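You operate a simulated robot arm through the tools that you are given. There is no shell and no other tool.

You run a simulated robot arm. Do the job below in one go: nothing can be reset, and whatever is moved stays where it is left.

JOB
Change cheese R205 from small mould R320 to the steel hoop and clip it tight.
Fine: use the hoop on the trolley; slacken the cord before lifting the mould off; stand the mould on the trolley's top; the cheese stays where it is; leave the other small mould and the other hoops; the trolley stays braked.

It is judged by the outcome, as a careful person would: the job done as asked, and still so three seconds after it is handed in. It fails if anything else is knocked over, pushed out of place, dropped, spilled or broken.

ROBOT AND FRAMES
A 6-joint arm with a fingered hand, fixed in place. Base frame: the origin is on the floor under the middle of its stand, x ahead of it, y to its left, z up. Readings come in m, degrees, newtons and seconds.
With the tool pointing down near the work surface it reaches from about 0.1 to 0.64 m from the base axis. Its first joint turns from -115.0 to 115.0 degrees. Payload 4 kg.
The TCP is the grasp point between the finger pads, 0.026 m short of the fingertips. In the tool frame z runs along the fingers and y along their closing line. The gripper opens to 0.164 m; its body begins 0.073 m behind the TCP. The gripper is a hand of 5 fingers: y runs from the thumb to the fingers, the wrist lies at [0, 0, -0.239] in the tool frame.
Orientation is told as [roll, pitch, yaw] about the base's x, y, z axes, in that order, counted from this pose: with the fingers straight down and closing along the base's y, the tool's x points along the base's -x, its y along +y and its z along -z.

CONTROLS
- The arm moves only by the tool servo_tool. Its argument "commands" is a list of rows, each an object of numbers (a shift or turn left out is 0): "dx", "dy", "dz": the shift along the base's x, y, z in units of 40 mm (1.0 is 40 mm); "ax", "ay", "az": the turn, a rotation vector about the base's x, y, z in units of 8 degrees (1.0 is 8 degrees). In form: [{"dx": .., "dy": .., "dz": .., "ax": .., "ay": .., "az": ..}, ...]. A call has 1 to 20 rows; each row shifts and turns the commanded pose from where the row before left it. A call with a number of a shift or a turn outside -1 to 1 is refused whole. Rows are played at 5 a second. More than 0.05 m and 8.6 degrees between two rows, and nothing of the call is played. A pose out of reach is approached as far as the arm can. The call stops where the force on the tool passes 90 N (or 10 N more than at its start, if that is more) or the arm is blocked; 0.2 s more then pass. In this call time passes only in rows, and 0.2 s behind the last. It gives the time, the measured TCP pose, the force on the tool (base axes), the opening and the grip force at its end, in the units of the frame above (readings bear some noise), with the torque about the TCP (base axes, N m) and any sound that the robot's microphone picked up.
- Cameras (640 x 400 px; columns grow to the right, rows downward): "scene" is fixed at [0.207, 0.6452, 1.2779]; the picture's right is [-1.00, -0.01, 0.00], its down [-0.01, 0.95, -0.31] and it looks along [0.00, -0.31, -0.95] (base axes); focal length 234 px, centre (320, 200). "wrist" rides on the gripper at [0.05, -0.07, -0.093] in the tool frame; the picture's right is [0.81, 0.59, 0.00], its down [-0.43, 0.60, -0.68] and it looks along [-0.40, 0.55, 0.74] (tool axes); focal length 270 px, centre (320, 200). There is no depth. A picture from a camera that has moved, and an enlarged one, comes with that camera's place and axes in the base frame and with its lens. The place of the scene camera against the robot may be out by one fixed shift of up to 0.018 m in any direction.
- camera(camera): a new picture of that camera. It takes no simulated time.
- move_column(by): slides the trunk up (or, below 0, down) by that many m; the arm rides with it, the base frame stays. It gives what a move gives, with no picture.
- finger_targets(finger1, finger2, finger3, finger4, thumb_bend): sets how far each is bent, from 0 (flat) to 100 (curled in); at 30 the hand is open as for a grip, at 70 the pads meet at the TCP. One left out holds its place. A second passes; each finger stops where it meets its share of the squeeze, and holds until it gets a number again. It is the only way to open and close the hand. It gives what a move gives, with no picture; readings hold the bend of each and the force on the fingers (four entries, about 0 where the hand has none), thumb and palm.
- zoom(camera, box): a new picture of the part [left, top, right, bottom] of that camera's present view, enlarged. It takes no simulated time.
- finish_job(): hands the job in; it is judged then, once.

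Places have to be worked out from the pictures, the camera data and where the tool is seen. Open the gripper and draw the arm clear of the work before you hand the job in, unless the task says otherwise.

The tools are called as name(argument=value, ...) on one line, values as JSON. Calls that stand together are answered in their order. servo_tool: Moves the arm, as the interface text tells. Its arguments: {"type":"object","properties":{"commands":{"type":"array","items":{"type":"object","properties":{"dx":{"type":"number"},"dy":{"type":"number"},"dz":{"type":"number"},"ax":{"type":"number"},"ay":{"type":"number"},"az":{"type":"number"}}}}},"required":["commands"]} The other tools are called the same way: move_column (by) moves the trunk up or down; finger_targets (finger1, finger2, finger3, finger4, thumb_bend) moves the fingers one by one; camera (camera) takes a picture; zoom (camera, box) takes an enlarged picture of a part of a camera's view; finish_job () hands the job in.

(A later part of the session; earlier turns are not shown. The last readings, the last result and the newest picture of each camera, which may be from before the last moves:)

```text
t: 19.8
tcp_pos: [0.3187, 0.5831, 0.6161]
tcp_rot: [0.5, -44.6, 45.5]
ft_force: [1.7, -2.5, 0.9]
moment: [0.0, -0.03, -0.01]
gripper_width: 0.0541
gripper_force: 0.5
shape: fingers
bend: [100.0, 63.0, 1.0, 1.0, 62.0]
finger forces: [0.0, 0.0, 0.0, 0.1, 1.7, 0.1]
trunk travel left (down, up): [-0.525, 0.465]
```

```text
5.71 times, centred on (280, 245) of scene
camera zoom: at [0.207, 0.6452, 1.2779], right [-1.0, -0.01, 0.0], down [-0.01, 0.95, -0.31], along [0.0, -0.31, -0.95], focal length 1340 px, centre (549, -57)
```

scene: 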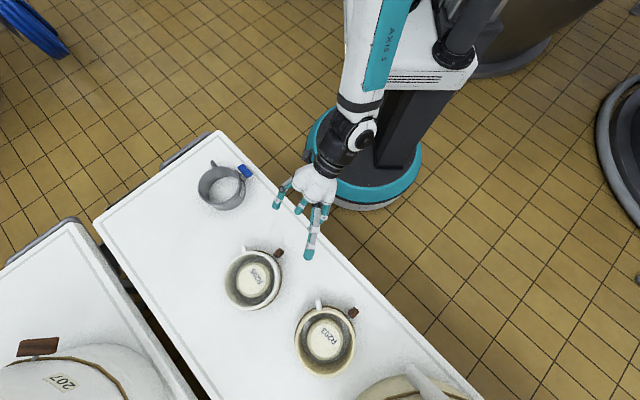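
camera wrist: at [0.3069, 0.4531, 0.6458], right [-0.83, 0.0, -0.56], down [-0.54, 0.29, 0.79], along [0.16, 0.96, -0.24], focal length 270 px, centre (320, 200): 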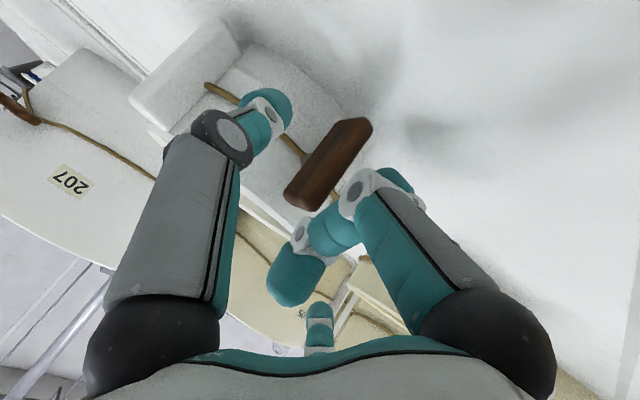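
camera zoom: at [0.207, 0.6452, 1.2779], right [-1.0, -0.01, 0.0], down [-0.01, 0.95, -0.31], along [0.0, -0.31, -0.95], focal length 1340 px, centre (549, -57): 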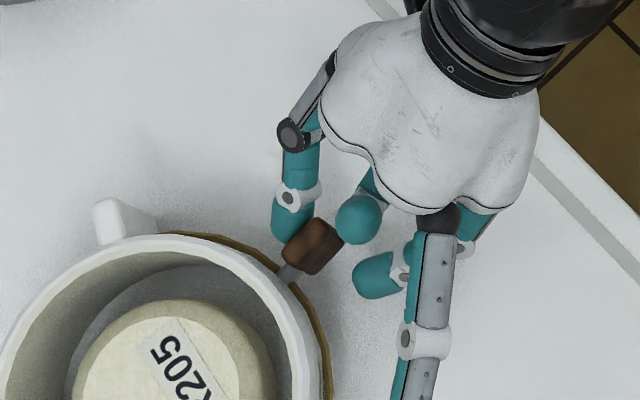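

The thumb now presses the bar with about 3 N and neither bar nor mould has moved yet. I'll push a few mm more.

servo_tool(commands=[{"dx": -0.054, "dy": 0.052}, {"dx": -0.054, "dy": 0.052}])

zoom(camera="scene", box=[240, 210, 320, 280])

```text
t: 20.4
tcp_pos: [0.314, 0.5863, 0.6143]
tcp_rot: [0.6, -44.6, 45.3]
ft_force: [1.1, -2.1, 1.5]
moment: [-0.06, -0.1, -0.06]
gripper_width: 0.0546
gripper_force: 1.5
shape: fingers
bend: [100.0, 63.0, 1.0, 1.0, 62.0]
finger forces: [0.0, 0.1, 0.0, 0.1, 2.9, 0.1]
trunk travel left (down, up): [-0.525, 0.465]
```

```text
5.71 times, centred on (280, 245) of scene
camera zoom: at [0.207, 0.6452, 1.2779], right [-1.0, -0.01, 0.0], down [-0.01, 0.95, -0.31], along [0.0, -0.31, -0.95], focal length 1340 px, centre (549, -57)
```

zoom: 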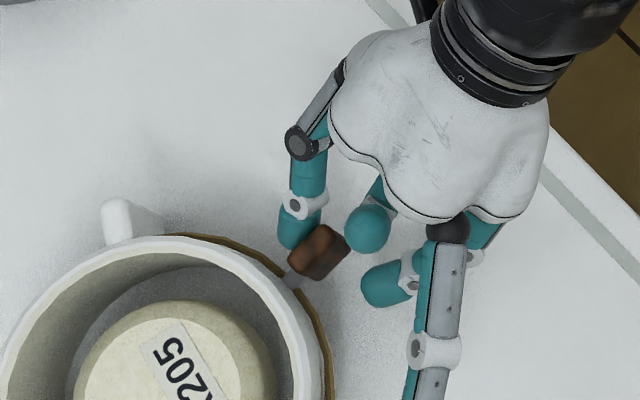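

The mould itself yawed about 3 mm instead of the bar turning, so a single-sided push isn't right. I'll back off, then pinch the bar between both digits so I can apply a pure twist instead.

servo_tool(commands=[{"dx": 0.054, "dy": -0.052}, {"dx": 0.054, "dy": -0.052}, {"dx": 0.054, "dy": -0.052}])

finger_targets(finger2=68, thumb_bend=66)

zoom(camera="wrist", box=[220, 60, 440, 260])

zoom(camera="scene", box=[240, 210, 320, 280])

```text
t: 21.2
tcp_pos: [0.3199, 0.581, 0.6139]
tcp_rot: [0.6, -44.8, 45.4]
ft_force: [0.8, 0.6, -0.3]
moment: [0.0, -0.03, -0.01]
gripper_width: 0.0527
gripper_force: 0.0
shape: fingers
bend: [100.0, 63.0, 1.0, 1.0, 63.0]
finger forces: [0.1, 0.0, 0.0, 0.1, 0.0, 0.0]
trunk travel left (down, up): [-0.525, 0.465]
```

```text
t: 22.2
tcp_pos: [0.3199, 0.5803, 0.6148]
tcp_rot: [0.6, -44.5, 45.3]
ft_force: [0.4, -0.3, 0.4]
moment: [-0.06, 0.0, -0.02]
gripper_width: 0.0498
gripper_force: 0.5
shape: fingers
bend: [100.0, 68.0, 1.0, 1.0, 66.0]
finger forces: [0.0, 0.1, 0.0, 0.0, 0.8, 0.0]
trunk travel left (down, up): [-0.525, 0.465]
```

```text
2.00 times, centred on (330, 160) of wrist
camera zoom: at [0.3, 0.4589, 0.6453], right [-0.83, 0.0, -0.56], down [-0.54, 0.29, 0.79], along [0.16, 0.96, -0.24], focal length 541 px, centre (300, 280)
```

zoom: 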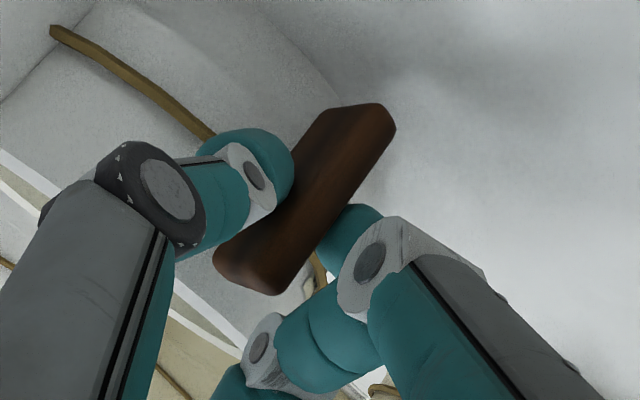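

```text
5.71 times, centred on (280, 245) of scene
camera zoom: at [0.207, 0.6452, 1.2779], right [-1.0, -0.01, 0.0], down [-0.01, 0.95, -0.31], along [0.0, -0.31, -0.95], focal length 1340 px, centre (549, -57)
```

zoom: 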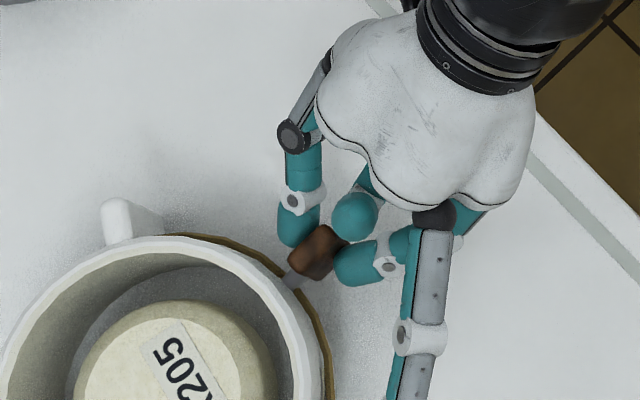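

Both digits actually sit near the bar's pivot height, so they had no leverage. I'll open slightly, raise the hand about 14 mm so the fingertips bear near the bar's top end, and try again.

finger_targets(finger2=62, thumb_bend=62)

servo_tool(commands=[{"dx": 0.05, "dy": -0.02, "dz": 0.18}, {"dx": 0.05, "dy": -0.02, "dz": 0.18}])

finger_targets(finger2=67, thumb_bend=65)

zoom(camera="wrist", box=[220, 60, 440, 260])

zoom(camera="scene", box=[240, 210, 320, 280])

```text
t: 23.2
tcp_pos: [0.3211, 0.58, 0.6136]
tcp_rot: [0.6, -44.6, 45.4]
ft_force: [0.1, 0.2, -0.3]
moment: [0.0, -0.04, -0.01]
gripper_width: 0.0538
gripper_force: 0.1
shape: fingers
bend: [100.0, 62.0, 1.0, 1.0, 62.0]
finger forces: [0.0, 0.0, 0.0, 0.0, 0.0, 0.0]
trunk travel left (down, up): [-0.525, 0.465]
```

```text
t: 23.8
tcp_pos: [0.3248, 0.5785, 0.6291]
tcp_rot: [0.6, -44.6, 45.3]
ft_force: [-0.3, 0.0, 0.1]
moment: [0.01, -0.02, 0.02]
gripper_width: 0.0539
gripper_force: 0.1
shape: fingers
bend: [100.0, 62.0, 1.0, 1.0, 62.0]
finger forces: [0.0, 0.0, 0.1, 0.1, 0.0, 0.1]
trunk travel left (down, up): [-0.525, 0.465]
```

```text
t: 24.8
tcp_pos: [0.3251, 0.5787, 0.6289]
tcp_rot: [0.7, -44.6, 45.3]
ft_force: [-0.5, 0.2, -0.2]
moment: [-0.01, 0.0, 0.01]
gripper_width: 0.0503
gripper_force: 0.2
shape: fingers
bend: [100.0, 66.0, 1.0, 1.0, 65.0]
finger forces: [0.1, 0.6, 0.1, 0.0, 0.0, 0.0]
trunk travel left (down, up): [-0.525, 0.465]
```

```text
2.00 times, centred on (330, 160) of wrist
camera zoom: at [0.3039, 0.4573, 0.6605], right [-0.83, 0.0, -0.56], down [-0.54, 0.29, 0.79], along [0.16, 0.96, -0.24], focal length 541 px, centre (300, 280)
```

zoom: 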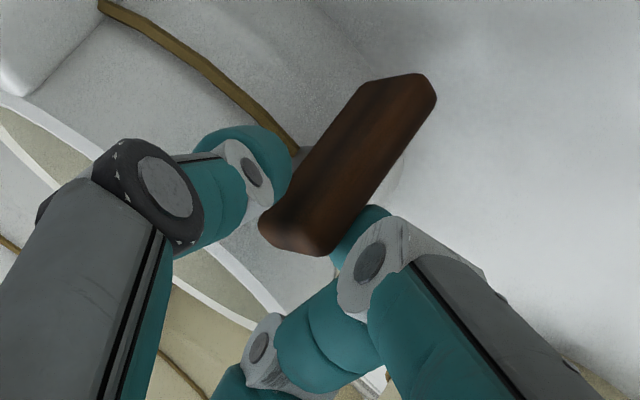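

```text
5.71 times, centred on (280, 245) of scene
camera zoom: at [0.207, 0.6452, 1.2779], right [-1.0, -0.01, 0.0], down [-0.01, 0.95, -0.31], along [0.0, -0.31, -0.95], focal length 1340 px, centre (549, -57)
```

zoom: 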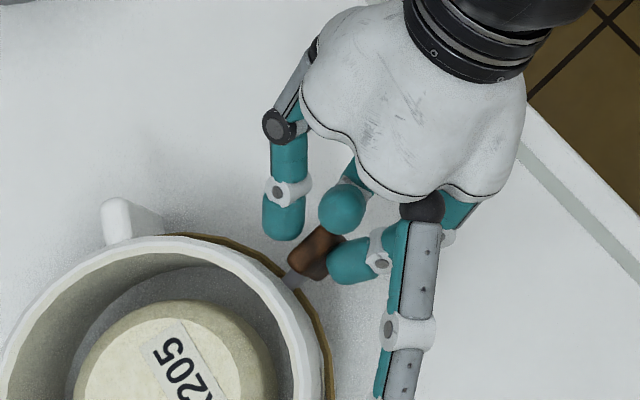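

Finger2 now touches the bar near its top. I'll push the top to the right (+x,−y) a few mm with finger2 and check whether the bar turns.

servo_tool(commands=[{"dx": 0.054, "dy": -0.052}, {"dx": 0.054, "dy": -0.052}])

zoom(camera="wrist", box=[220, 60, 440, 260])

zoom(camera="scene", box=[240, 210, 320, 280])

```text
t: 25.4
tcp_pos: [0.3282, 0.5746, 0.6272]
tcp_rot: [0.5, -44.6, 45.4]
ft_force: [-1.9, 1.3, 0.2]
moment: [0.03, 0.07, -0.01]
gripper_width: 0.0501
gripper_force: 0.9
shape: fingers
bend: [100.0, 66.0, 1.0, 1.0, 65.0]
finger forces: [0.0, 2.0, 0.1, 0.0, 0.0, 0.0]
trunk travel left (down, up): [-0.525, 0.465]
```

```text
2.00 times, centred on (330, 160) of wrist
camera zoom: at [0.3078, 0.4533, 0.6604], right [-0.83, 0.0, -0.56], down [-0.54, 0.29, 0.79], along [0.16, 0.96, -0.24], focal length 541 px, centre (300, 280)
```

zoom: 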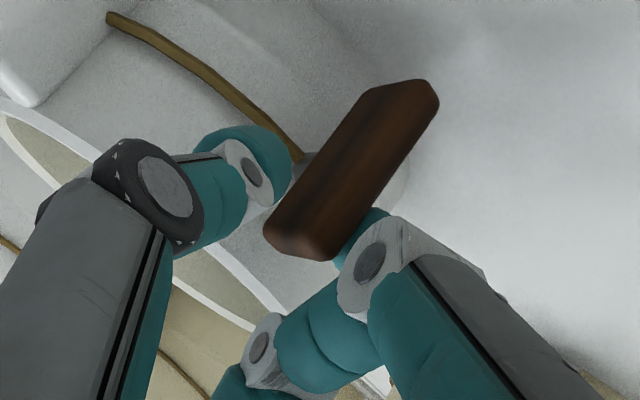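

```text
5.71 times, centred on (280, 245) of scene
camera zoom: at [0.207, 0.6452, 1.2779], right [-1.0, -0.01, 0.0], down [-0.01, 0.95, -0.31], along [0.0, -0.31, -0.95], focal length 1340 px, centre (549, -57)
```

zoom: 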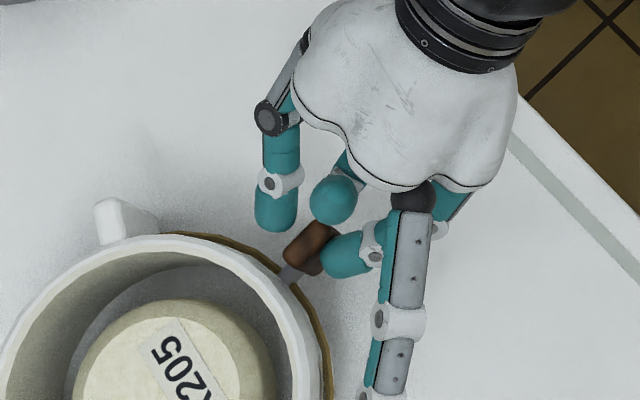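

A 2 N push to the right just yawed the mould back; the toggle is stiff. I'll test the left direction once with the same leverage near the bar's top, watching closely.

servo_tool(commands=[{"dx": -0.072, "dy": 0.069, "dz": 0.05}, {"dx": -0.072, "dy": 0.069, "dz": 0.05}, {"dx": -0.054, "dy": 0.052}, {"dx": -0.054, "dy": 0.052}])

zoom(camera="wrist", box=[220, 60, 440, 260])

zoom(camera="scene", box=[240, 210, 320, 280])

```text
t: 26.4
tcp_pos: [0.3192, 0.5837, 0.6332]
tcp_rot: [0.6, -44.6, 45.5]
ft_force: [0.2, -1.2, -0.1]
moment: [-0.01, 0.0, -0.01]
gripper_width: 0.0507
gripper_force: 0.2
shape: fingers
bend: [100.0, 67.0, 1.0, 1.0, 65.0]
finger forces: [0.0, 0.0, 0.1, 0.0, 0.9, 0.0]
trunk travel left (down, up): [-0.525, 0.465]
```

```text
2.00 times, centred on (330, 160) of wrist
camera zoom: at [0.2981, 0.4626, 0.6644], right [-0.83, 0.0, -0.56], down [-0.54, 0.29, 0.79], along [0.16, 0.96, -0.24], focal length 541 px, centre (300, 280)
```

zoom: 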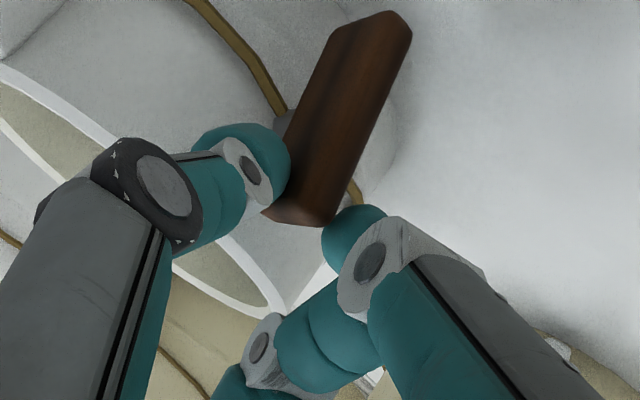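

```text
5.71 times, centred on (280, 245) of scene
camera zoom: at [0.207, 0.6452, 1.2779], right [-1.0, -0.01, 0.0], down [-0.01, 0.95, -0.31], along [0.0, -0.31, -0.95], focal length 1340 px, centre (549, -57)
```

zoom: 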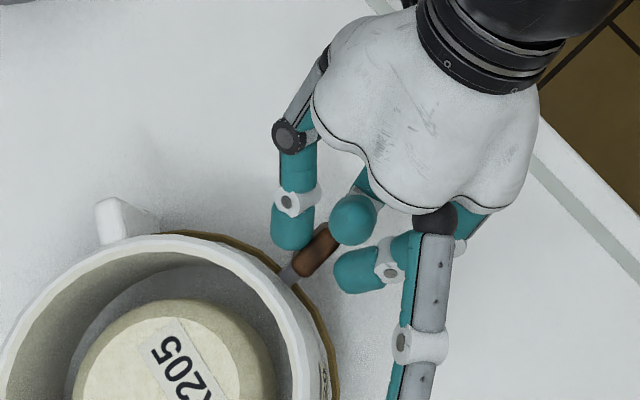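

The bar has now leaned about 10° to the left with only 1.2 N and the mould stayed put, so left is the slackening direction. I'll move finger2 out of its way and continue pushing the top along its arc, left and slightly down.

finger_targets(finger2=36)

servo_tool(commands=[{"dx": -0.054, "dy": 0.052, "dz": -0.01}, {"dx": -0.054, "dy": 0.052, "dz": -0.02}])

zoom(camera="wrist", box=[220, 60, 440, 260])

zoom(camera="scene", box=[240, 210, 320, 280])

```text
t: 27.4
tcp_pos: [0.3185, 0.5831, 0.6317]
tcp_rot: [0.5, -44.6, 45.4]
ft_force: [-0.6, -0.2, 0.4]
moment: [0.01, -0.05, 0.01]
gripper_width: 0.0503
gripper_force: 0.1
shape: fingers
bend: [100.0, 36.0, 1.0, 1.0, 65.0]
finger forces: [0.0, 0.0, 0.0, 0.0, 0.5, 0.0]
trunk travel left (down, up): [-0.525, 0.465]
```

```text
t: 28.0
tcp_pos: [0.3162, 0.5875, 0.632]
tcp_rot: [0.6, -44.7, 45.4]
ft_force: [0.9, -1.6, 0.8]
moment: [-0.03, 0.0, -0.03]
gripper_width: 0.0501
gripper_force: 0.2
shape: fingers
bend: [100.0, 36.0, 1.0, 1.0, 65.0]
finger forces: [0.0, 0.0, 0.0, 0.0, 0.8, 0.0]
trunk travel left (down, up): [-0.525, 0.465]
```

```text
2.00 times, centred on (330, 160) of wrist
camera zoom: at [0.2942, 0.467, 0.663], right [-0.83, 0.0, -0.56], down [-0.54, 0.29, 0.79], along [0.16, 0.96, -0.24], focal length 541 px, centre (300, 280)
```

zoom: 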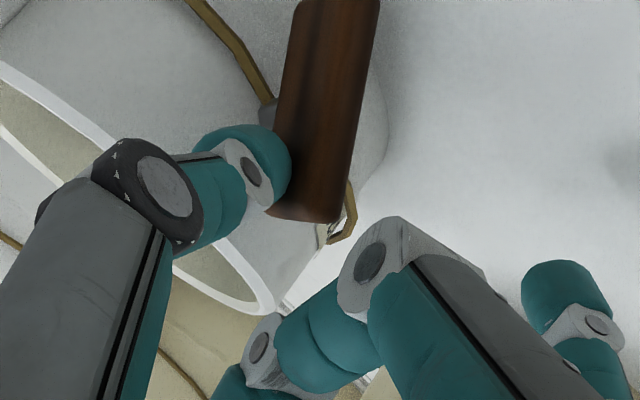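

```text
5.71 times, centred on (280, 245) of scene
camera zoom: at [0.207, 0.6452, 1.2779], right [-1.0, -0.01, 0.0], down [-0.01, 0.95, -0.31], along [0.0, -0.31, -0.95], focal length 1340 px, centre (549, -57)
```

zoom: 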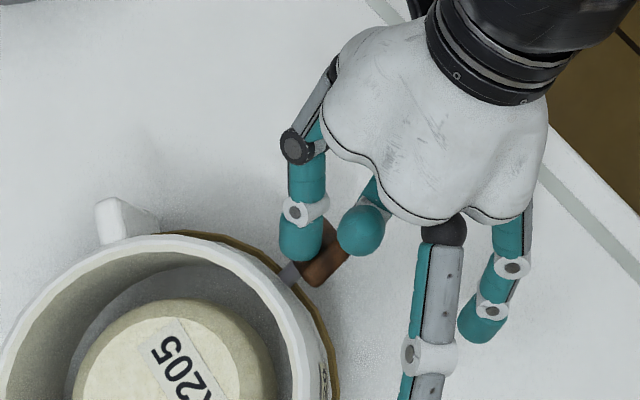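

It works: the bar is now about 35° over with the mould still. I'll keep following the arc, left and increasingly down.

servo_tool(commands=[{"dx": -0.045, "dy": 0.043, "dz": -0.06}, {"dx": -0.036, "dy": 0.035, "dz": -0.08}, {"dx": -0.036, "dy": 0.035, "dz": -0.09}])

zoom(camera="wrist", box=[220, 60, 440, 260])

zoom(camera="scene", box=[240, 210, 320, 280])

```text
t: 28.8
tcp_pos: [0.3092, 0.5927, 0.624]
tcp_rot: [0.6, -44.7, 45.4]
ft_force: [1.2, 0.3, 3.5]
moment: [0.03, -0.12, 0.06]
gripper_width: 0.049
gripper_force: 2.3
shape: fingers
bend: [100.0, 36.0, 1.0, 1.0, 65.0]
finger forces: [0.2, 0.1, 0.1, 0.1, 4.0, 0.1]
trunk travel left (down, up): [-0.525, 0.465]
```

```text
2.00 times, centred on (330, 160) of wrist
camera zoom: at [0.2887, 0.4715, 0.6539], right [-0.83, 0.0, -0.56], down [-0.54, 0.29, 0.79], along [0.16, 0.96, -0.24], focal length 541 px, centre (300, 280)
```

zoom: 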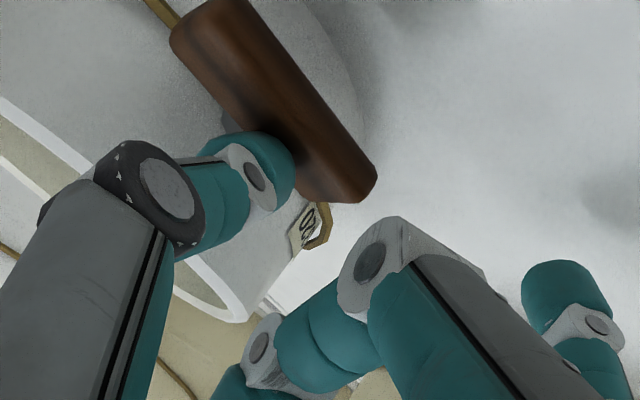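

```text
5.71 times, centred on (280, 245) of scene
camera zoom: at [0.207, 0.6452, 1.2779], right [-1.0, -0.01, 0.0], down [-0.01, 0.95, -0.31], along [0.0, -0.31, -0.95], focal length 1340 px, centre (549, -57)
```

zoom: 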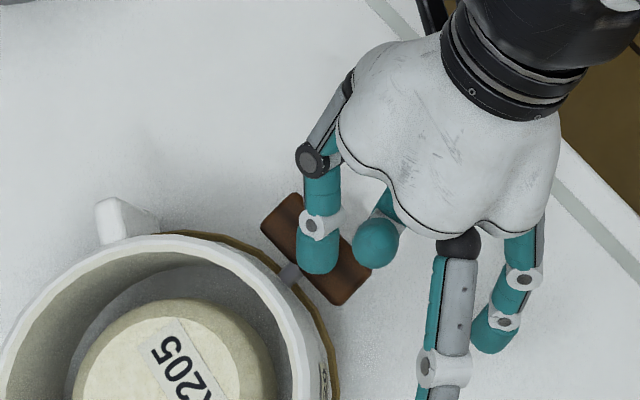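

The bar has swung to horizontal (and the slackened cord shows). I'll lift the hand away and verify.

servo_tool(commands=[{"dz": 0.3}, {"dz": 0.5}, {"dx": -0.3, "dy": -0.3, "dz": 0.7}, {"dx": -0.4, "dy": -0.4, "dz": 0.7}, {"dx": -0.4, "dy": -0.4, "dz": 0.7}, {"dx": -0.4, "dy": -0.4, "dz": 0.7}])

zoom(camera="scene", box=[205, 220, 325, 320])

camera(camera="wrist")

```text
t: 30.2
tcp_pos: [0.2493, 0.5328, 0.7658]
tcp_rot: [0.6, -44.6, 45.4]
ft_force: [-0.5, -0.2, 0.9]
moment: [-0.03, -0.01, 0.01]
gripper_width: 0.0499
gripper_force: 0.1
shape: fingers
bend: [100.0, 36.0, 1.0, 1.0, 65.0]
finger forces: [0.0, 0.1, 0.0, 0.1, 0.0, 0.0]
trunk travel left (down, up): [-0.525, 0.465]
```

```text
4.00 times, centred on (265, 270) of scene
camera zoom: at [0.207, 0.6452, 1.2779], right [-1.0, -0.01, 0.0], down [-0.01, 0.95, -0.31], along [0.0, -0.31, -0.95], focal length 938 px, centre (540, -80)
```

zoom: 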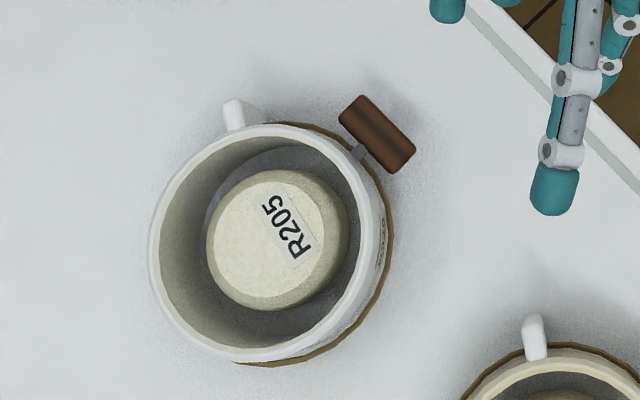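

```text
taken
camera wrist: at [0.2289, 0.4115, 0.7975], right [-0.83, 0.0, -0.56], down [-0.54, 0.29, 0.79], along [0.16, 0.96, -0.24], focal length 270 px, centre (320, 200)
```

wrist: 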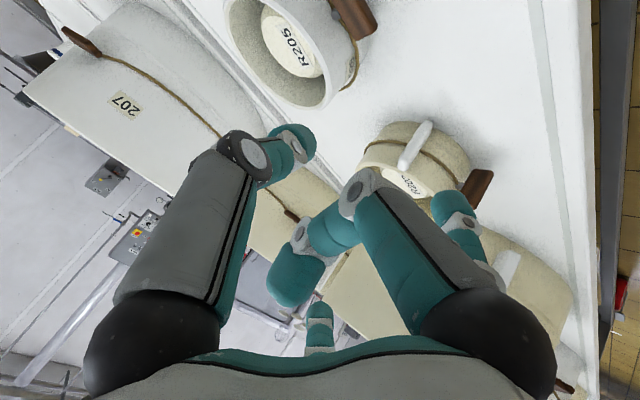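

The toggle is horizontal and the cord slack; mould and cheese still stand. Next I'll raise, bring the tool back to vertical with yaw ≈ −10°, and reopen the hand for grasping the mould rim.

servo_tool(commands=[{"dz": 0.8}, {"dz": 0.8}, {"dz": 0.6, "ax": -0.72, "ay": 0.69}, {"ax": -0.72, "ay": 0.69}, {"ax": -0.72, "ay": 0.69}, {"ax": -0.72, "ay": 0.69}, {"ax": -0.72, "ay": 0.69}, {"ax": -0.43, "ay": 0.41}, {"az": -1}, {"az": -1}, {"az": -1}, {"az": -1}, {"az": -1}, {"az": -1}, {"az": -0.95}])

finger_targets(finger1=30, finger2=30, finger3=30, finger4=30, thumb_bend=30)

camera(camera="wrist")

```text
t: 33.4
tcp_pos: [0.2508, 0.5324, 0.8533]
tcp_rot: [0.1, 0.0, -10.0]
ft_force: [0.2, -0.1, -0.2]
moment: [0.01, 0.01, 0.0]
gripper_width: 0.0499
gripper_force: 0.0
shape: fingers
bend: [100.0, 36.0, 1.0, 1.0, 65.0]
finger forces: [0.1, 0.1, 0.0, 0.1, 0.0, 0.0]
trunk travel left (down, up): [-0.525, 0.465]
```

```text
t: 34.4
tcp_pos: [0.2508, 0.5316, 0.8536]
tcp_rot: [0.0, -0.1, -10.0]
ft_force: [-0.1, 0.5, -0.1]
moment: [0.0, 0.01, 0.01]
gripper_width: 0.0907
gripper_force: 0.1
shape: fingers
bend: [30.0, 30.0, 30.0, 30.0, 30.0]
finger forces: [0.0, 0.0, 0.1, 0.1, 0.0, 0.0]
trunk travel left (down, up): [-0.525, 0.465]
```

```text
taken
camera wrist: at [0.1885, 0.4731, 0.9484], right [-0.7, 0.72, 0.0], down [0.53, 0.51, 0.68], along [0.49, 0.47, -0.74], focal length 270 px, centre (320, 200)
```

wrist: 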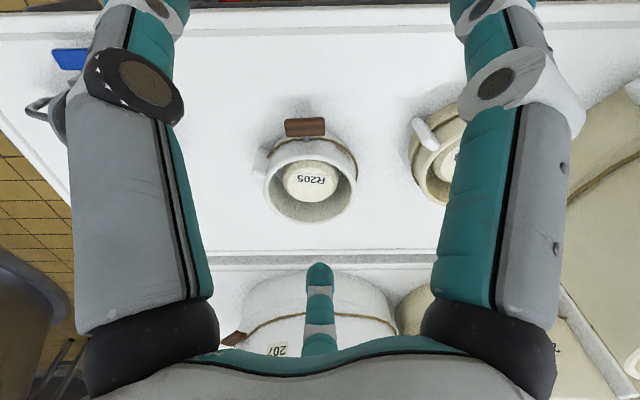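

The hand is open as at the start. I'll zoom on the mould to fit the rim position accurately.

zoom(camera="wrist", box=[240, 100, 380, 240])

zoom(camera="scene", box=[205, 235, 305, 315])

```text
2.86 times, centred on (310, 170) of wrist
camera zoom: at [0.1885, 0.4731, 0.9484], right [-0.7, 0.72, 0.0], down [0.53, 0.51, 0.68], along [0.49, 0.47, -0.74], focal length 772 px, centre (349, 286)
```

zoom: 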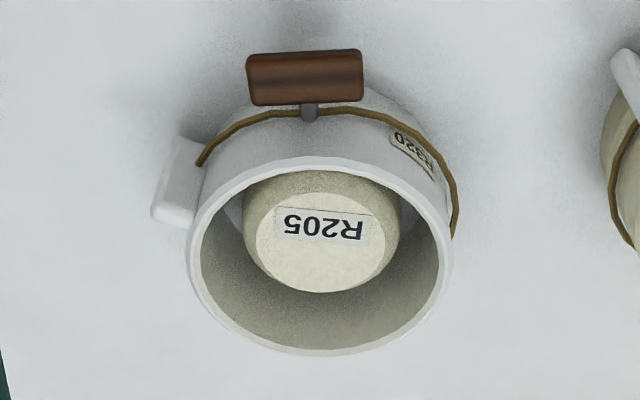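

```text
5.00 times, centred on (255, 275) of scene
camera zoom: at [0.207, 0.6452, 1.2779], right [-1.0, -0.01, 0.0], down [-0.01, 0.95, -0.31], along [0.0, -0.31, -0.95], focal length 1172 px, centre (645, -175)
```

zoom: 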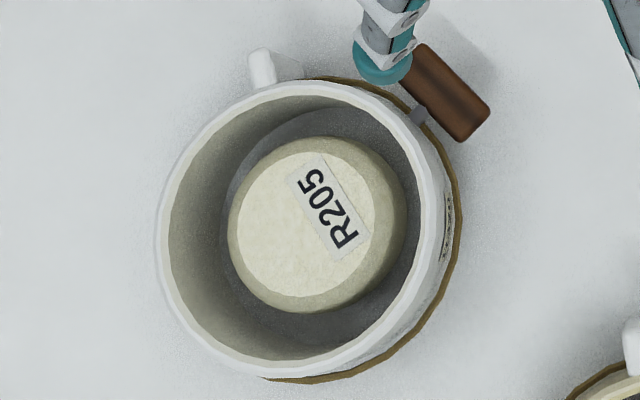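

Label R320 is confirmed on this mould. The rim fits to a circle of ≈0.143 m OD centred ≈(0.399, 0.655) at z≈0.633; the cheese is ≈0.097 m wide at ≈(0.401, 0.658). I'll test reach above it at the current safe height.

servo_tool(commands=[{"dx": 0.62, "dy": 0.52}, {"dx": 0.62, "dy": 0.52}, {"dx": 0.62, "dy": 0.52}, {"dx": 0.62, "dy": 0.52}, {"dx": 0.62, "dy": 0.52}, {"dx": 0.61, "dy": 0.5}])

camera(camera="wrist")

camera(camera="scene")

```text
t: 35.8
tcp_pos: [0.3971, 0.6573, 0.8528]
tcp_rot: [-0.2, 0.0, -10.0]
ft_force: [0.0, -0.2, 0.5]
moment: [0.01, -0.02, 0.0]
gripper_width: 0.0904
gripper_force: 0.2
shape: fingers
bend: [30.0, 30.0, 30.0, 30.0, 30.0]
finger forces: [0.0, 0.0, 0.0, 0.1, 0.0, 0.0]
trunk travel left (down, up): [-0.525, 0.465]
```

```text
taken
camera wrist: at [0.3365, 0.5975, 0.9478], right [-0.69, 0.72, 0.0], down [0.53, 0.51, 0.68], along [0.49, 0.47, -0.74], focal length 270 px, centre (320, 200)
```

wrist: 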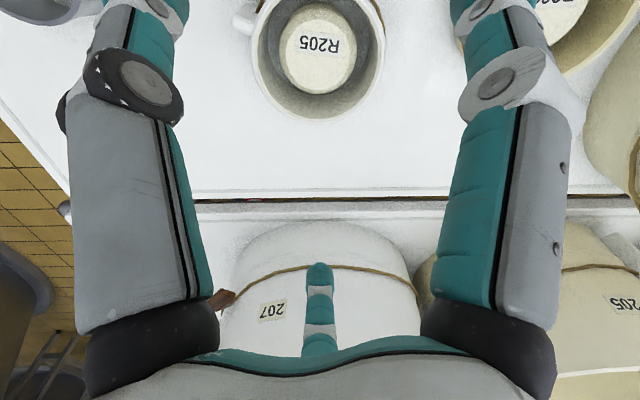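

```text
taken
```

scene: 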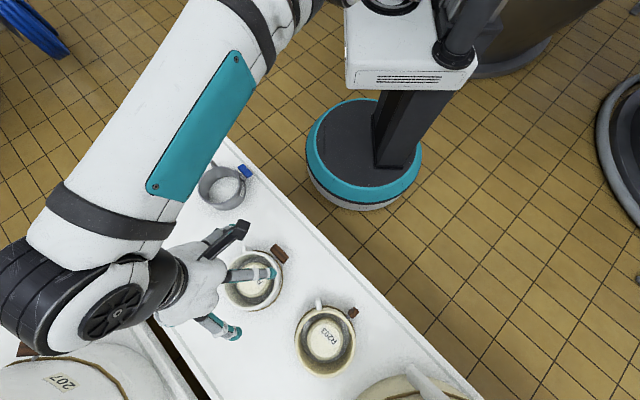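

Reach is fine: (0.397, 0.657) with the tool vertical. Fingertips at z≥0.605 will pass above the toggle (z≈0.598) and clear the lug by ~2 cm. I'll lower the trunk 0.14 m, keeping the arm shape, and look.

move_column(by=-0.14)

camera(camera="wrist")

zoom(camera="scene", box=[120, 200, 320, 340])

```text
t: 37.5
tcp_pos: [0.3982, 0.6564, 0.7139]
tcp_rot: [0.0, 0.0, -9.9]
ft_force: [0.0, -0.6, -0.4]
moment: [0.02, -0.05, 0.0]
gripper_width: 0.0911
gripper_force: 0.1
shape: fingers
bend: [30.0, 30.0, 30.0, 30.0, 30.0]
finger forces: [0.1, 0.0, 0.1, 0.1, 0.0, 0.0]
trunk travel left (down, up): [-0.385, 0.605]
```

```text
taken
camera wrist: at [0.3357, 0.5973, 0.8086], right [-0.7, 0.72, 0.0], down [0.53, 0.51, 0.68], along [0.49, 0.47, -0.74], focal length 270 px, centre (320, 200)
```

wrist: 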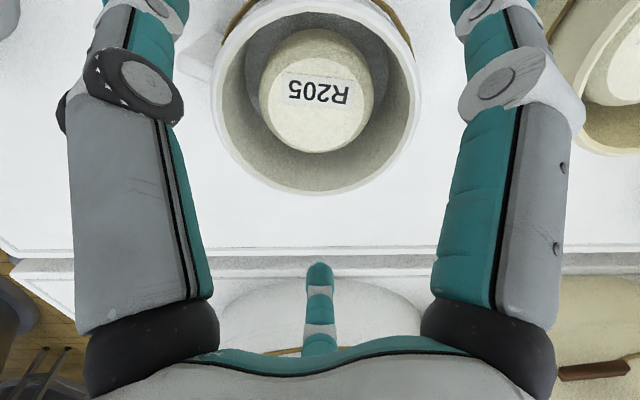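

```text
2.86 times, centred on (220, 270) of scene
camera zoom: at [0.207, 0.6452, 1.2779], right [-1.0, -0.01, 0.0], down [-0.01, 0.95, -0.31], along [0.0, -0.31, -0.95], focal length 670 px, centre (606, 0)
```

zoom: 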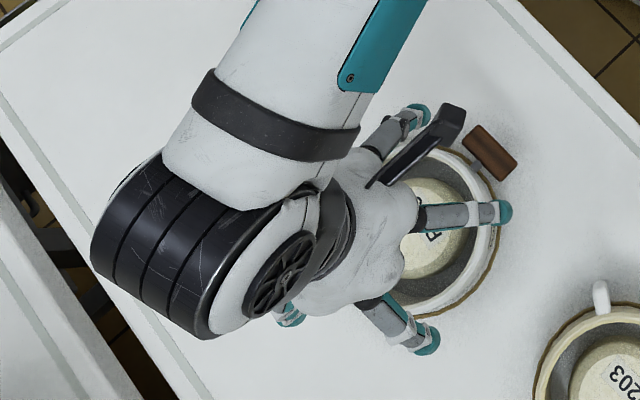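

Aligned: rim centre ≈(0.3995, 0.655) versus TCP (0.398, 0.656). I'll descend in two stages to TCP z≈0.634, checking forces.

move_column(by=-0.05)

zoom(camera="scene", box=[200, 220, 320, 330])

camera(camera="wrist")

```text
t: 38.4
tcp_pos: [0.3968, 0.6569, 0.6642]
tcp_rot: [0.0, 0.0, -10.1]
ft_force: [0.1, -0.5, 0.5]
moment: [-0.01, 0.01, 0.0]
gripper_width: 0.0902
gripper_force: 0.1
shape: fingers
bend: [30.0, 30.0, 30.0, 30.0, 30.0]
finger forces: [0.0, 0.0, 0.1, 0.0, 0.0, 0.0]
trunk travel left (down, up): [-0.335, 0.655]
```

```text
3.64 times, centred on (260, 275) of scene
camera zoom: at [0.207, 0.6452, 1.2779], right [-1.0, -0.01, 0.0], down [-0.01, 0.95, -0.31], along [0.0, -0.31, -0.95], focal length 853 px, centre (538, -73)
```

zoom: 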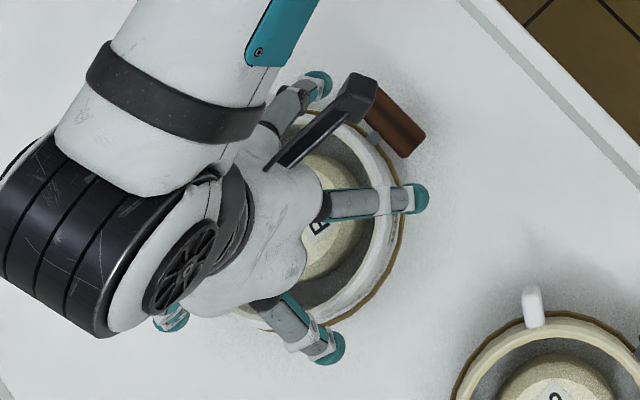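

```text
taken
camera wrist: at [0.3357, 0.5972, 0.7586], right [-0.7, 0.72, 0.0], down [0.53, 0.51, 0.68], along [0.49, 0.47, -0.74], focal length 270 px, centre (320, 200)
```

wrist: 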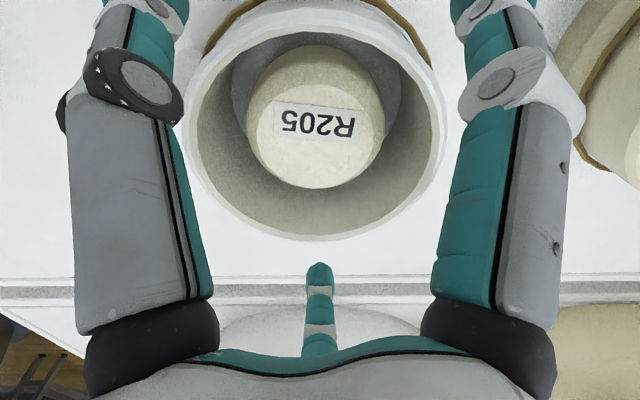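

Digits straddle the rim evenly. Lowering the last 3 cm.

move_column(by=-0.031)

camera(camera="wrist")

zoom(camera="scene", box=[200, 220, 320, 330])

```text
t: 39.1
tcp_pos: [0.3964, 0.6563, 0.6343]
tcp_rot: [-0.1, 0.0, -10.0]
ft_force: [-0.3, -0.2, -0.1]
moment: [-0.04, 0.02, -0.02]
gripper_width: 0.0905
gripper_force: 0.1
shape: fingers
bend: [30.0, 30.0, 30.0, 30.0, 30.0]
finger forces: [0.1, 0.0, 0.1, 0.0, 0.0, 0.1]
trunk travel left (down, up): [-0.304, 0.686]
```

```text
taken
camera wrist: at [0.3357, 0.5972, 0.7275], right [-0.7, 0.72, 0.0], down [0.53, 0.51, 0.68], along [0.49, 0.47, -0.74], focal length 270 px, centre (320, 200)
```

wrist: 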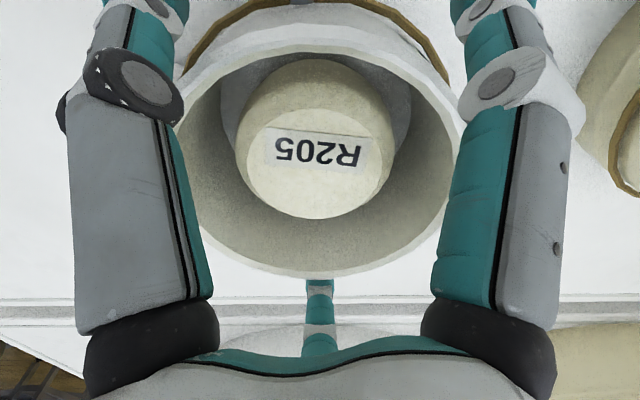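

```text
3.64 times, centred on (260, 275) of scene
camera zoom: at [0.207, 0.6452, 1.2779], right [-1.0, -0.01, 0.0], down [-0.01, 0.95, -0.31], along [0.0, -0.31, -0.95], focal length 853 px, centre (538, -73)
```

zoom: 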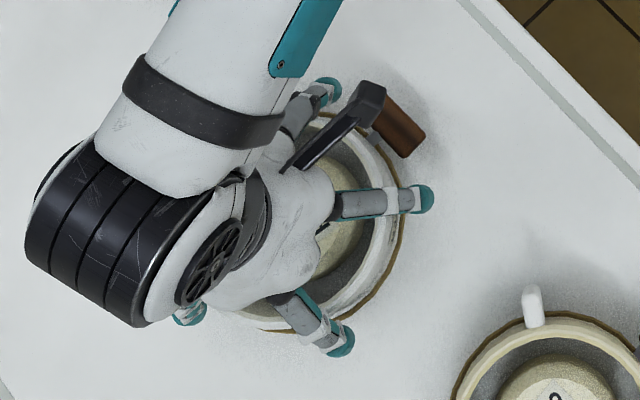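

No contact yet. I'll close the four digits together in small steps to find the rim.

finger_targets(finger1=36, finger2=36, finger3=36, finger4=36, thumb_bend=36)

finger_targets(finger1=40, finger2=40, finger3=40, finger4=40, thumb_bend=40)

camera(camera="wrist")

zoom(camera="scene", box=[200, 220, 320, 330])

```text
t: 40.1
tcp_pos: [0.3987, 0.6579, 0.6335]
tcp_rot: [0.1, 0.0, -10.0]
ft_force: [2.3, 0.5, 3.2]
moment: [0.05, -0.12, 0.02]
gripper_width: 0.0777
gripper_force: 3.9
shape: fingers
bend: [36.0, 35.0, 34.0, 34.0, 35.0]
finger forces: [0.0, 0.8, 3.2, 3.0, 1.1, 0.0]
trunk travel left (down, up): [-0.304, 0.686]
```

```text
t: 41.1
tcp_pos: [0.3979, 0.6565, 0.6342]
tcp_rot: [0.0, 0.0, -10.0]
ft_force: [3.8, -1.5, 6.7]
moment: [-0.13, -0.09, 0.07]
gripper_width: 0.0759
gripper_force: 15.1
shape: fingers
bend: [37.0, 36.0, 34.0, 35.0, 36.0]
finger forces: [3.1, 4.8, 7.3, 7.1, 7.6, 0.0]
trunk travel left (down, up): [-0.304, 0.686]
```

```text
taken
camera wrist: at [0.3358, 0.5969, 0.728], right [-0.7, 0.72, 0.0], down [0.53, 0.51, 0.68], along [0.49, 0.47, -0.74], focal length 270 px, centre (320, 200)
```

wrist: 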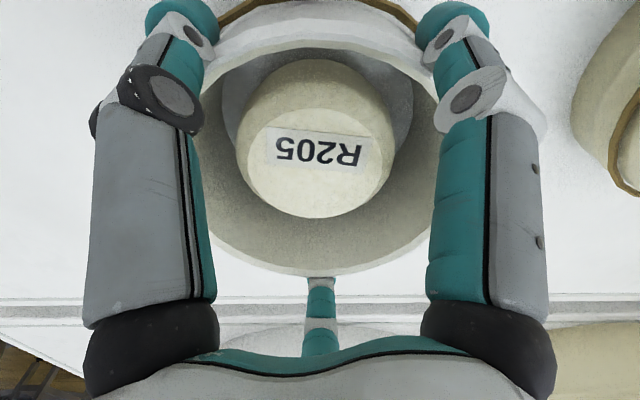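

```text
3.64 times, centred on (260, 275) of scene
camera zoom: at [0.207, 0.6452, 1.2779], right [-1.0, -0.01, 0.0], down [-0.01, 0.95, -0.31], along [0.0, -0.31, -0.95], focal length 853 px, centre (538, -73)
```

zoom: 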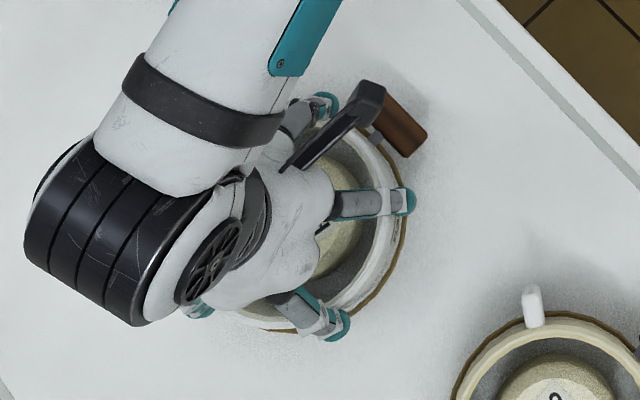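

All digits are on the rim (3–8 N each). I'll firm the squeeze slightly and lift 3 cm with the trunk to check the mould comes alone.

finger_targets(finger1=44, finger2=43, finger3=42, finger4=42, thumb_bend=43)

move_column(by=0.03)

camera(camera="wrist")

zoom(camera="scene", box=[200, 220, 320, 330])

```text
t: 42.1
tcp_pos: [0.397, 0.6566, 0.6331]
tcp_rot: [0.1, 0.0, -10.1]
ft_force: [1.3, -3.7, 8.1]
moment: [-0.28, 0.12, 0.1]
gripper_width: 0.0749
gripper_force: 23.2
shape: fingers
bend: [38.0, 37.0, 34.0, 35.0, 37.0]
finger forces: [7.1, 7.8, 8.7, 8.5, 13.3, 0.0]
trunk travel left (down, up): [-0.304, 0.686]
```

```text
t: 42.9
tcp_pos: [0.3979, 0.6563, 0.6626]
tcp_rot: [-0.1, 0.0, -10.0]
ft_force: [0.3, 0.3, -3.8]
moment: [0.01, 0.01, 0.0]
gripper_width: 0.075
gripper_force: 21.9
shape: fingers
bend: [38.0, 37.0, 34.0, 35.0, 37.0]
finger forces: [6.7, 8.5, 9.7, 8.7, 11.3, 0.0]
trunk travel left (down, up): [-0.334, 0.656]
```

```text
taken
camera wrist: at [0.3358, 0.5976, 0.7566], right [-0.7, 0.72, 0.0], down [0.53, 0.51, 0.68], along [0.49, 0.47, -0.74], focal length 270 px, centre (320, 200)
```

wrist: 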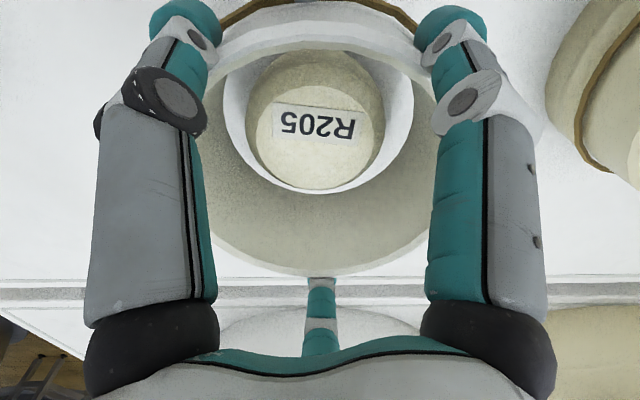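

```text
3.64 times, centred on (260, 275) of scene
camera zoom: at [0.207, 0.6452, 1.2779], right [-1.0, -0.01, 0.0], down [-0.01, 0.95, -0.31], along [0.0, -0.31, -0.95], focal length 853 px, centre (538, -73)
```

zoom: 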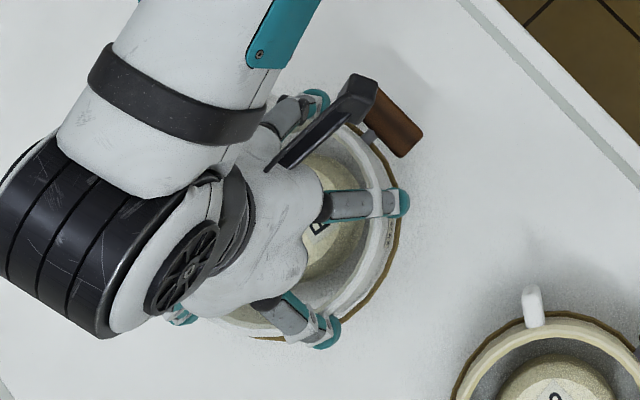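

The mould (≈4 N) lifts cleanly and the cheese stays on the trolley. I'll raise it another 9 cm before moving sideways.

move_column(by=0.09)

camera(camera="wrist")

camera(camera="scene")

```text
t: 44.1
tcp_pos: [0.3976, 0.6561, 0.7524]
tcp_rot: [-0.1, -0.1, -10.0]
ft_force: [-0.4, -0.2, -3.9]
moment: [0.02, -0.01, -0.03]
gripper_width: 0.075
gripper_force: 22.4
shape: fingers
bend: [38.0, 37.0, 34.0, 35.0, 37.0]
finger forces: [6.9, 8.6, 9.6, 8.5, 11.3, 0.0]
trunk travel left (down, up): [-0.424, 0.566]
```

```text
taken
camera wrist: at [0.3359, 0.5976, 0.8469], right [-0.7, 0.72, 0.0], down [0.53, 0.51, 0.68], along [0.49, 0.47, -0.74], focal length 270 px, centre (320, 200)
```

wrist: 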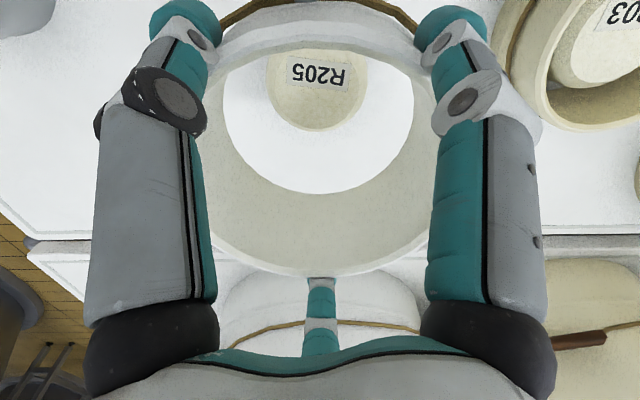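

```text
taken
```

scene: 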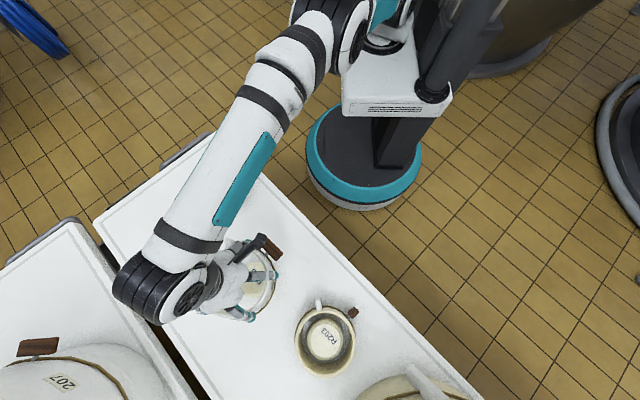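

Cheese stays put. I'll carry the mould over free trolley surface to about (0.555, 0.565), between and behind the hoop and cheese.

servo_tool(commands=[{"dx": 0.49, "dy": -0.288}, {"dx": 0.49, "dy": -0.288}, {"dx": 0.49, "dy": -0.288}, {"dx": 0.49, "dy": -0.288}, {"dx": 0.49, "dy": -0.288}, {"dx": 0.49, "dy": -0.288}, {"dx": 0.49, "dy": -0.288}, {"dx": 0.49, "dy": -0.288}])

camera(camera="scene")

camera(camera="wrist")

```text
t: 46.0
tcp_pos: [0.5507, 0.5574, 0.7488]
tcp_rot: [0.3, -0.2, -9.8]
ft_force: [0.2, -0.2, -4.4]
moment: [0.04, 0.0, 0.0]
gripper_width: 0.0753
gripper_force: 22.8
shape: fingers
bend: [38.0, 37.0, 34.0, 35.0, 37.0]
finger forces: [7.0, 8.7, 9.7, 8.7, 11.3, 0.0]
out of reach, approached as far as the arm can: row 7, 8
trunk travel left (down, up): [-0.424, 0.566]
```

```text
taken
```

scene: 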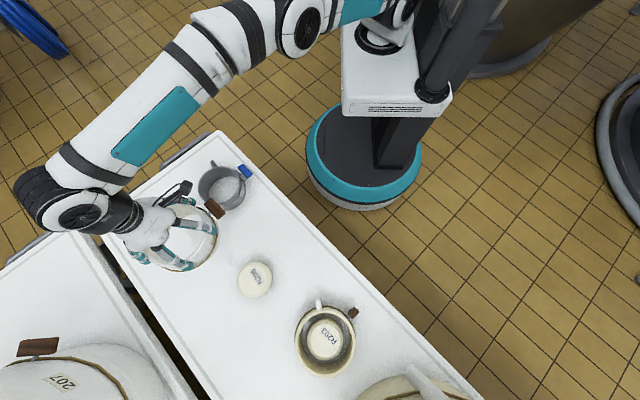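

```text
taken
camera wrist: at [0.4881, 0.4979, 0.8428], right [-0.7, 0.72, 0.0], down [0.53, 0.51, 0.68], along [0.49, 0.47, -0.73], focal length 270 px, centre (320, 200)
```

wrist: 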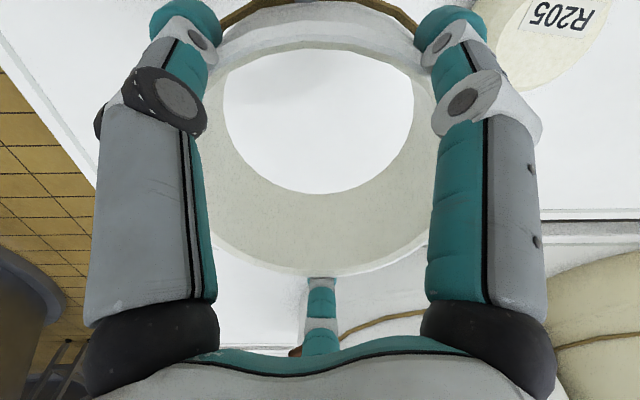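

The arm's reach limit is here (r≈0.78), at (0.551, 0.557) – 17–18 cm from both hoop and cheese, which is enough if lug and toggle face away. I'll rotate the mould about +110° while it hangs clear above.

servo_tool(commands=[{"dx": -0.1, "dy": -0.1}, {"az": 0.75}, {"az": 0.75}, {"az": 0.75}, {"az": 0.75}, {"az": 0.75}, {"az": 0.75}, {"az": 0.75}, {"az": 0.75}, {"az": 0.75}, {"az": 0.75}, {"az": 0.75}, {"az": 0.75}, {"az": 0.75}, {"az": 0.75}, {"az": 0.75}, {"az": 0.75}, {"az": 0.75}, {"az": 0.75}])

camera(camera="scene")

camera(camera="wrist")

```text
t: 50.0
tcp_pos: [0.5443, 0.5545, 0.75]
tcp_rot: [0.0, 0.1, 98.2]
ft_force: [0.1, 0.2, -3.6]
moment: [-0.01, 0.05, 0.0]
gripper_width: 0.0748
gripper_force: 22.1
shape: fingers
bend: [38.0, 37.0, 34.0, 35.0, 38.0]
finger forces: [6.7, 8.7, 9.7, 8.7, 11.1, 0.0]
trunk travel left (down, up): [-0.424, 0.566]
```

```text
taken
```

scene: 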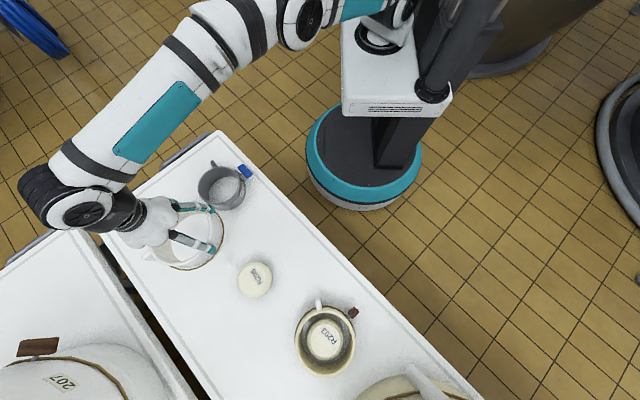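

```text
taken
camera wrist: at [0.6205, 0.5144, 0.8441], right [-0.47, -0.88, 0.0], down [-0.65, 0.34, 0.68], along [-0.6, 0.32, -0.74], focal length 270 px, centre (320, 200)
```

wrist: 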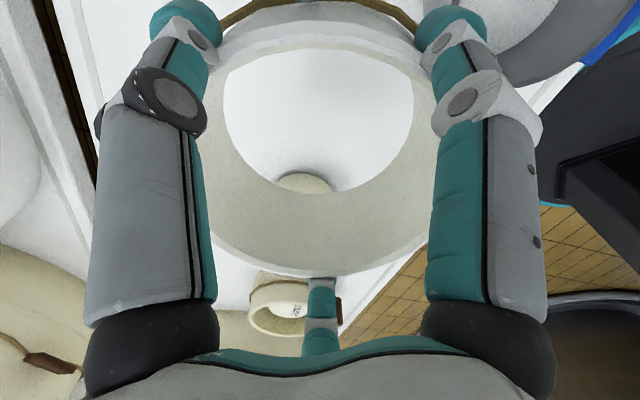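

The mould now has its lug and toggle facing away from hoop and cheese. I'll lower it with the trunk to about 1 cm above the top.

move_column(by=-0.104)

zoom(camera="scene", box=[120, 140, 290, 310])

```text
t: 51.3
tcp_pos: [0.5433, 0.5549, 0.6457]
tcp_rot: [0.1, -0.1, 98.0]
ft_force: [0.3, -0.5, -4.4]
moment: [-0.01, 0.04, 0.0]
gripper_width: 0.0749
gripper_force: 22.4
shape: fingers
bend: [38.0, 37.0, 34.0, 35.0, 38.0]
finger forces: [6.8, 8.6, 9.7, 8.5, 11.1, 0.0]
trunk travel left (down, up): [-0.32, 0.67]
```

```text
2.35 times, centred on (205, 225) of scene
camera zoom: at [0.207, 0.6452, 1.2779], right [-1.0, -0.01, 0.0], down [-0.01, 0.95, -0.31], along [0.0, -0.31, -0.95], focal length 552 px, centre (591, 141)
```

zoom: 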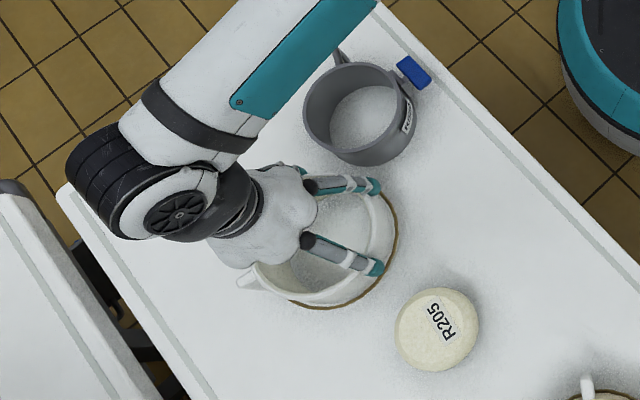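

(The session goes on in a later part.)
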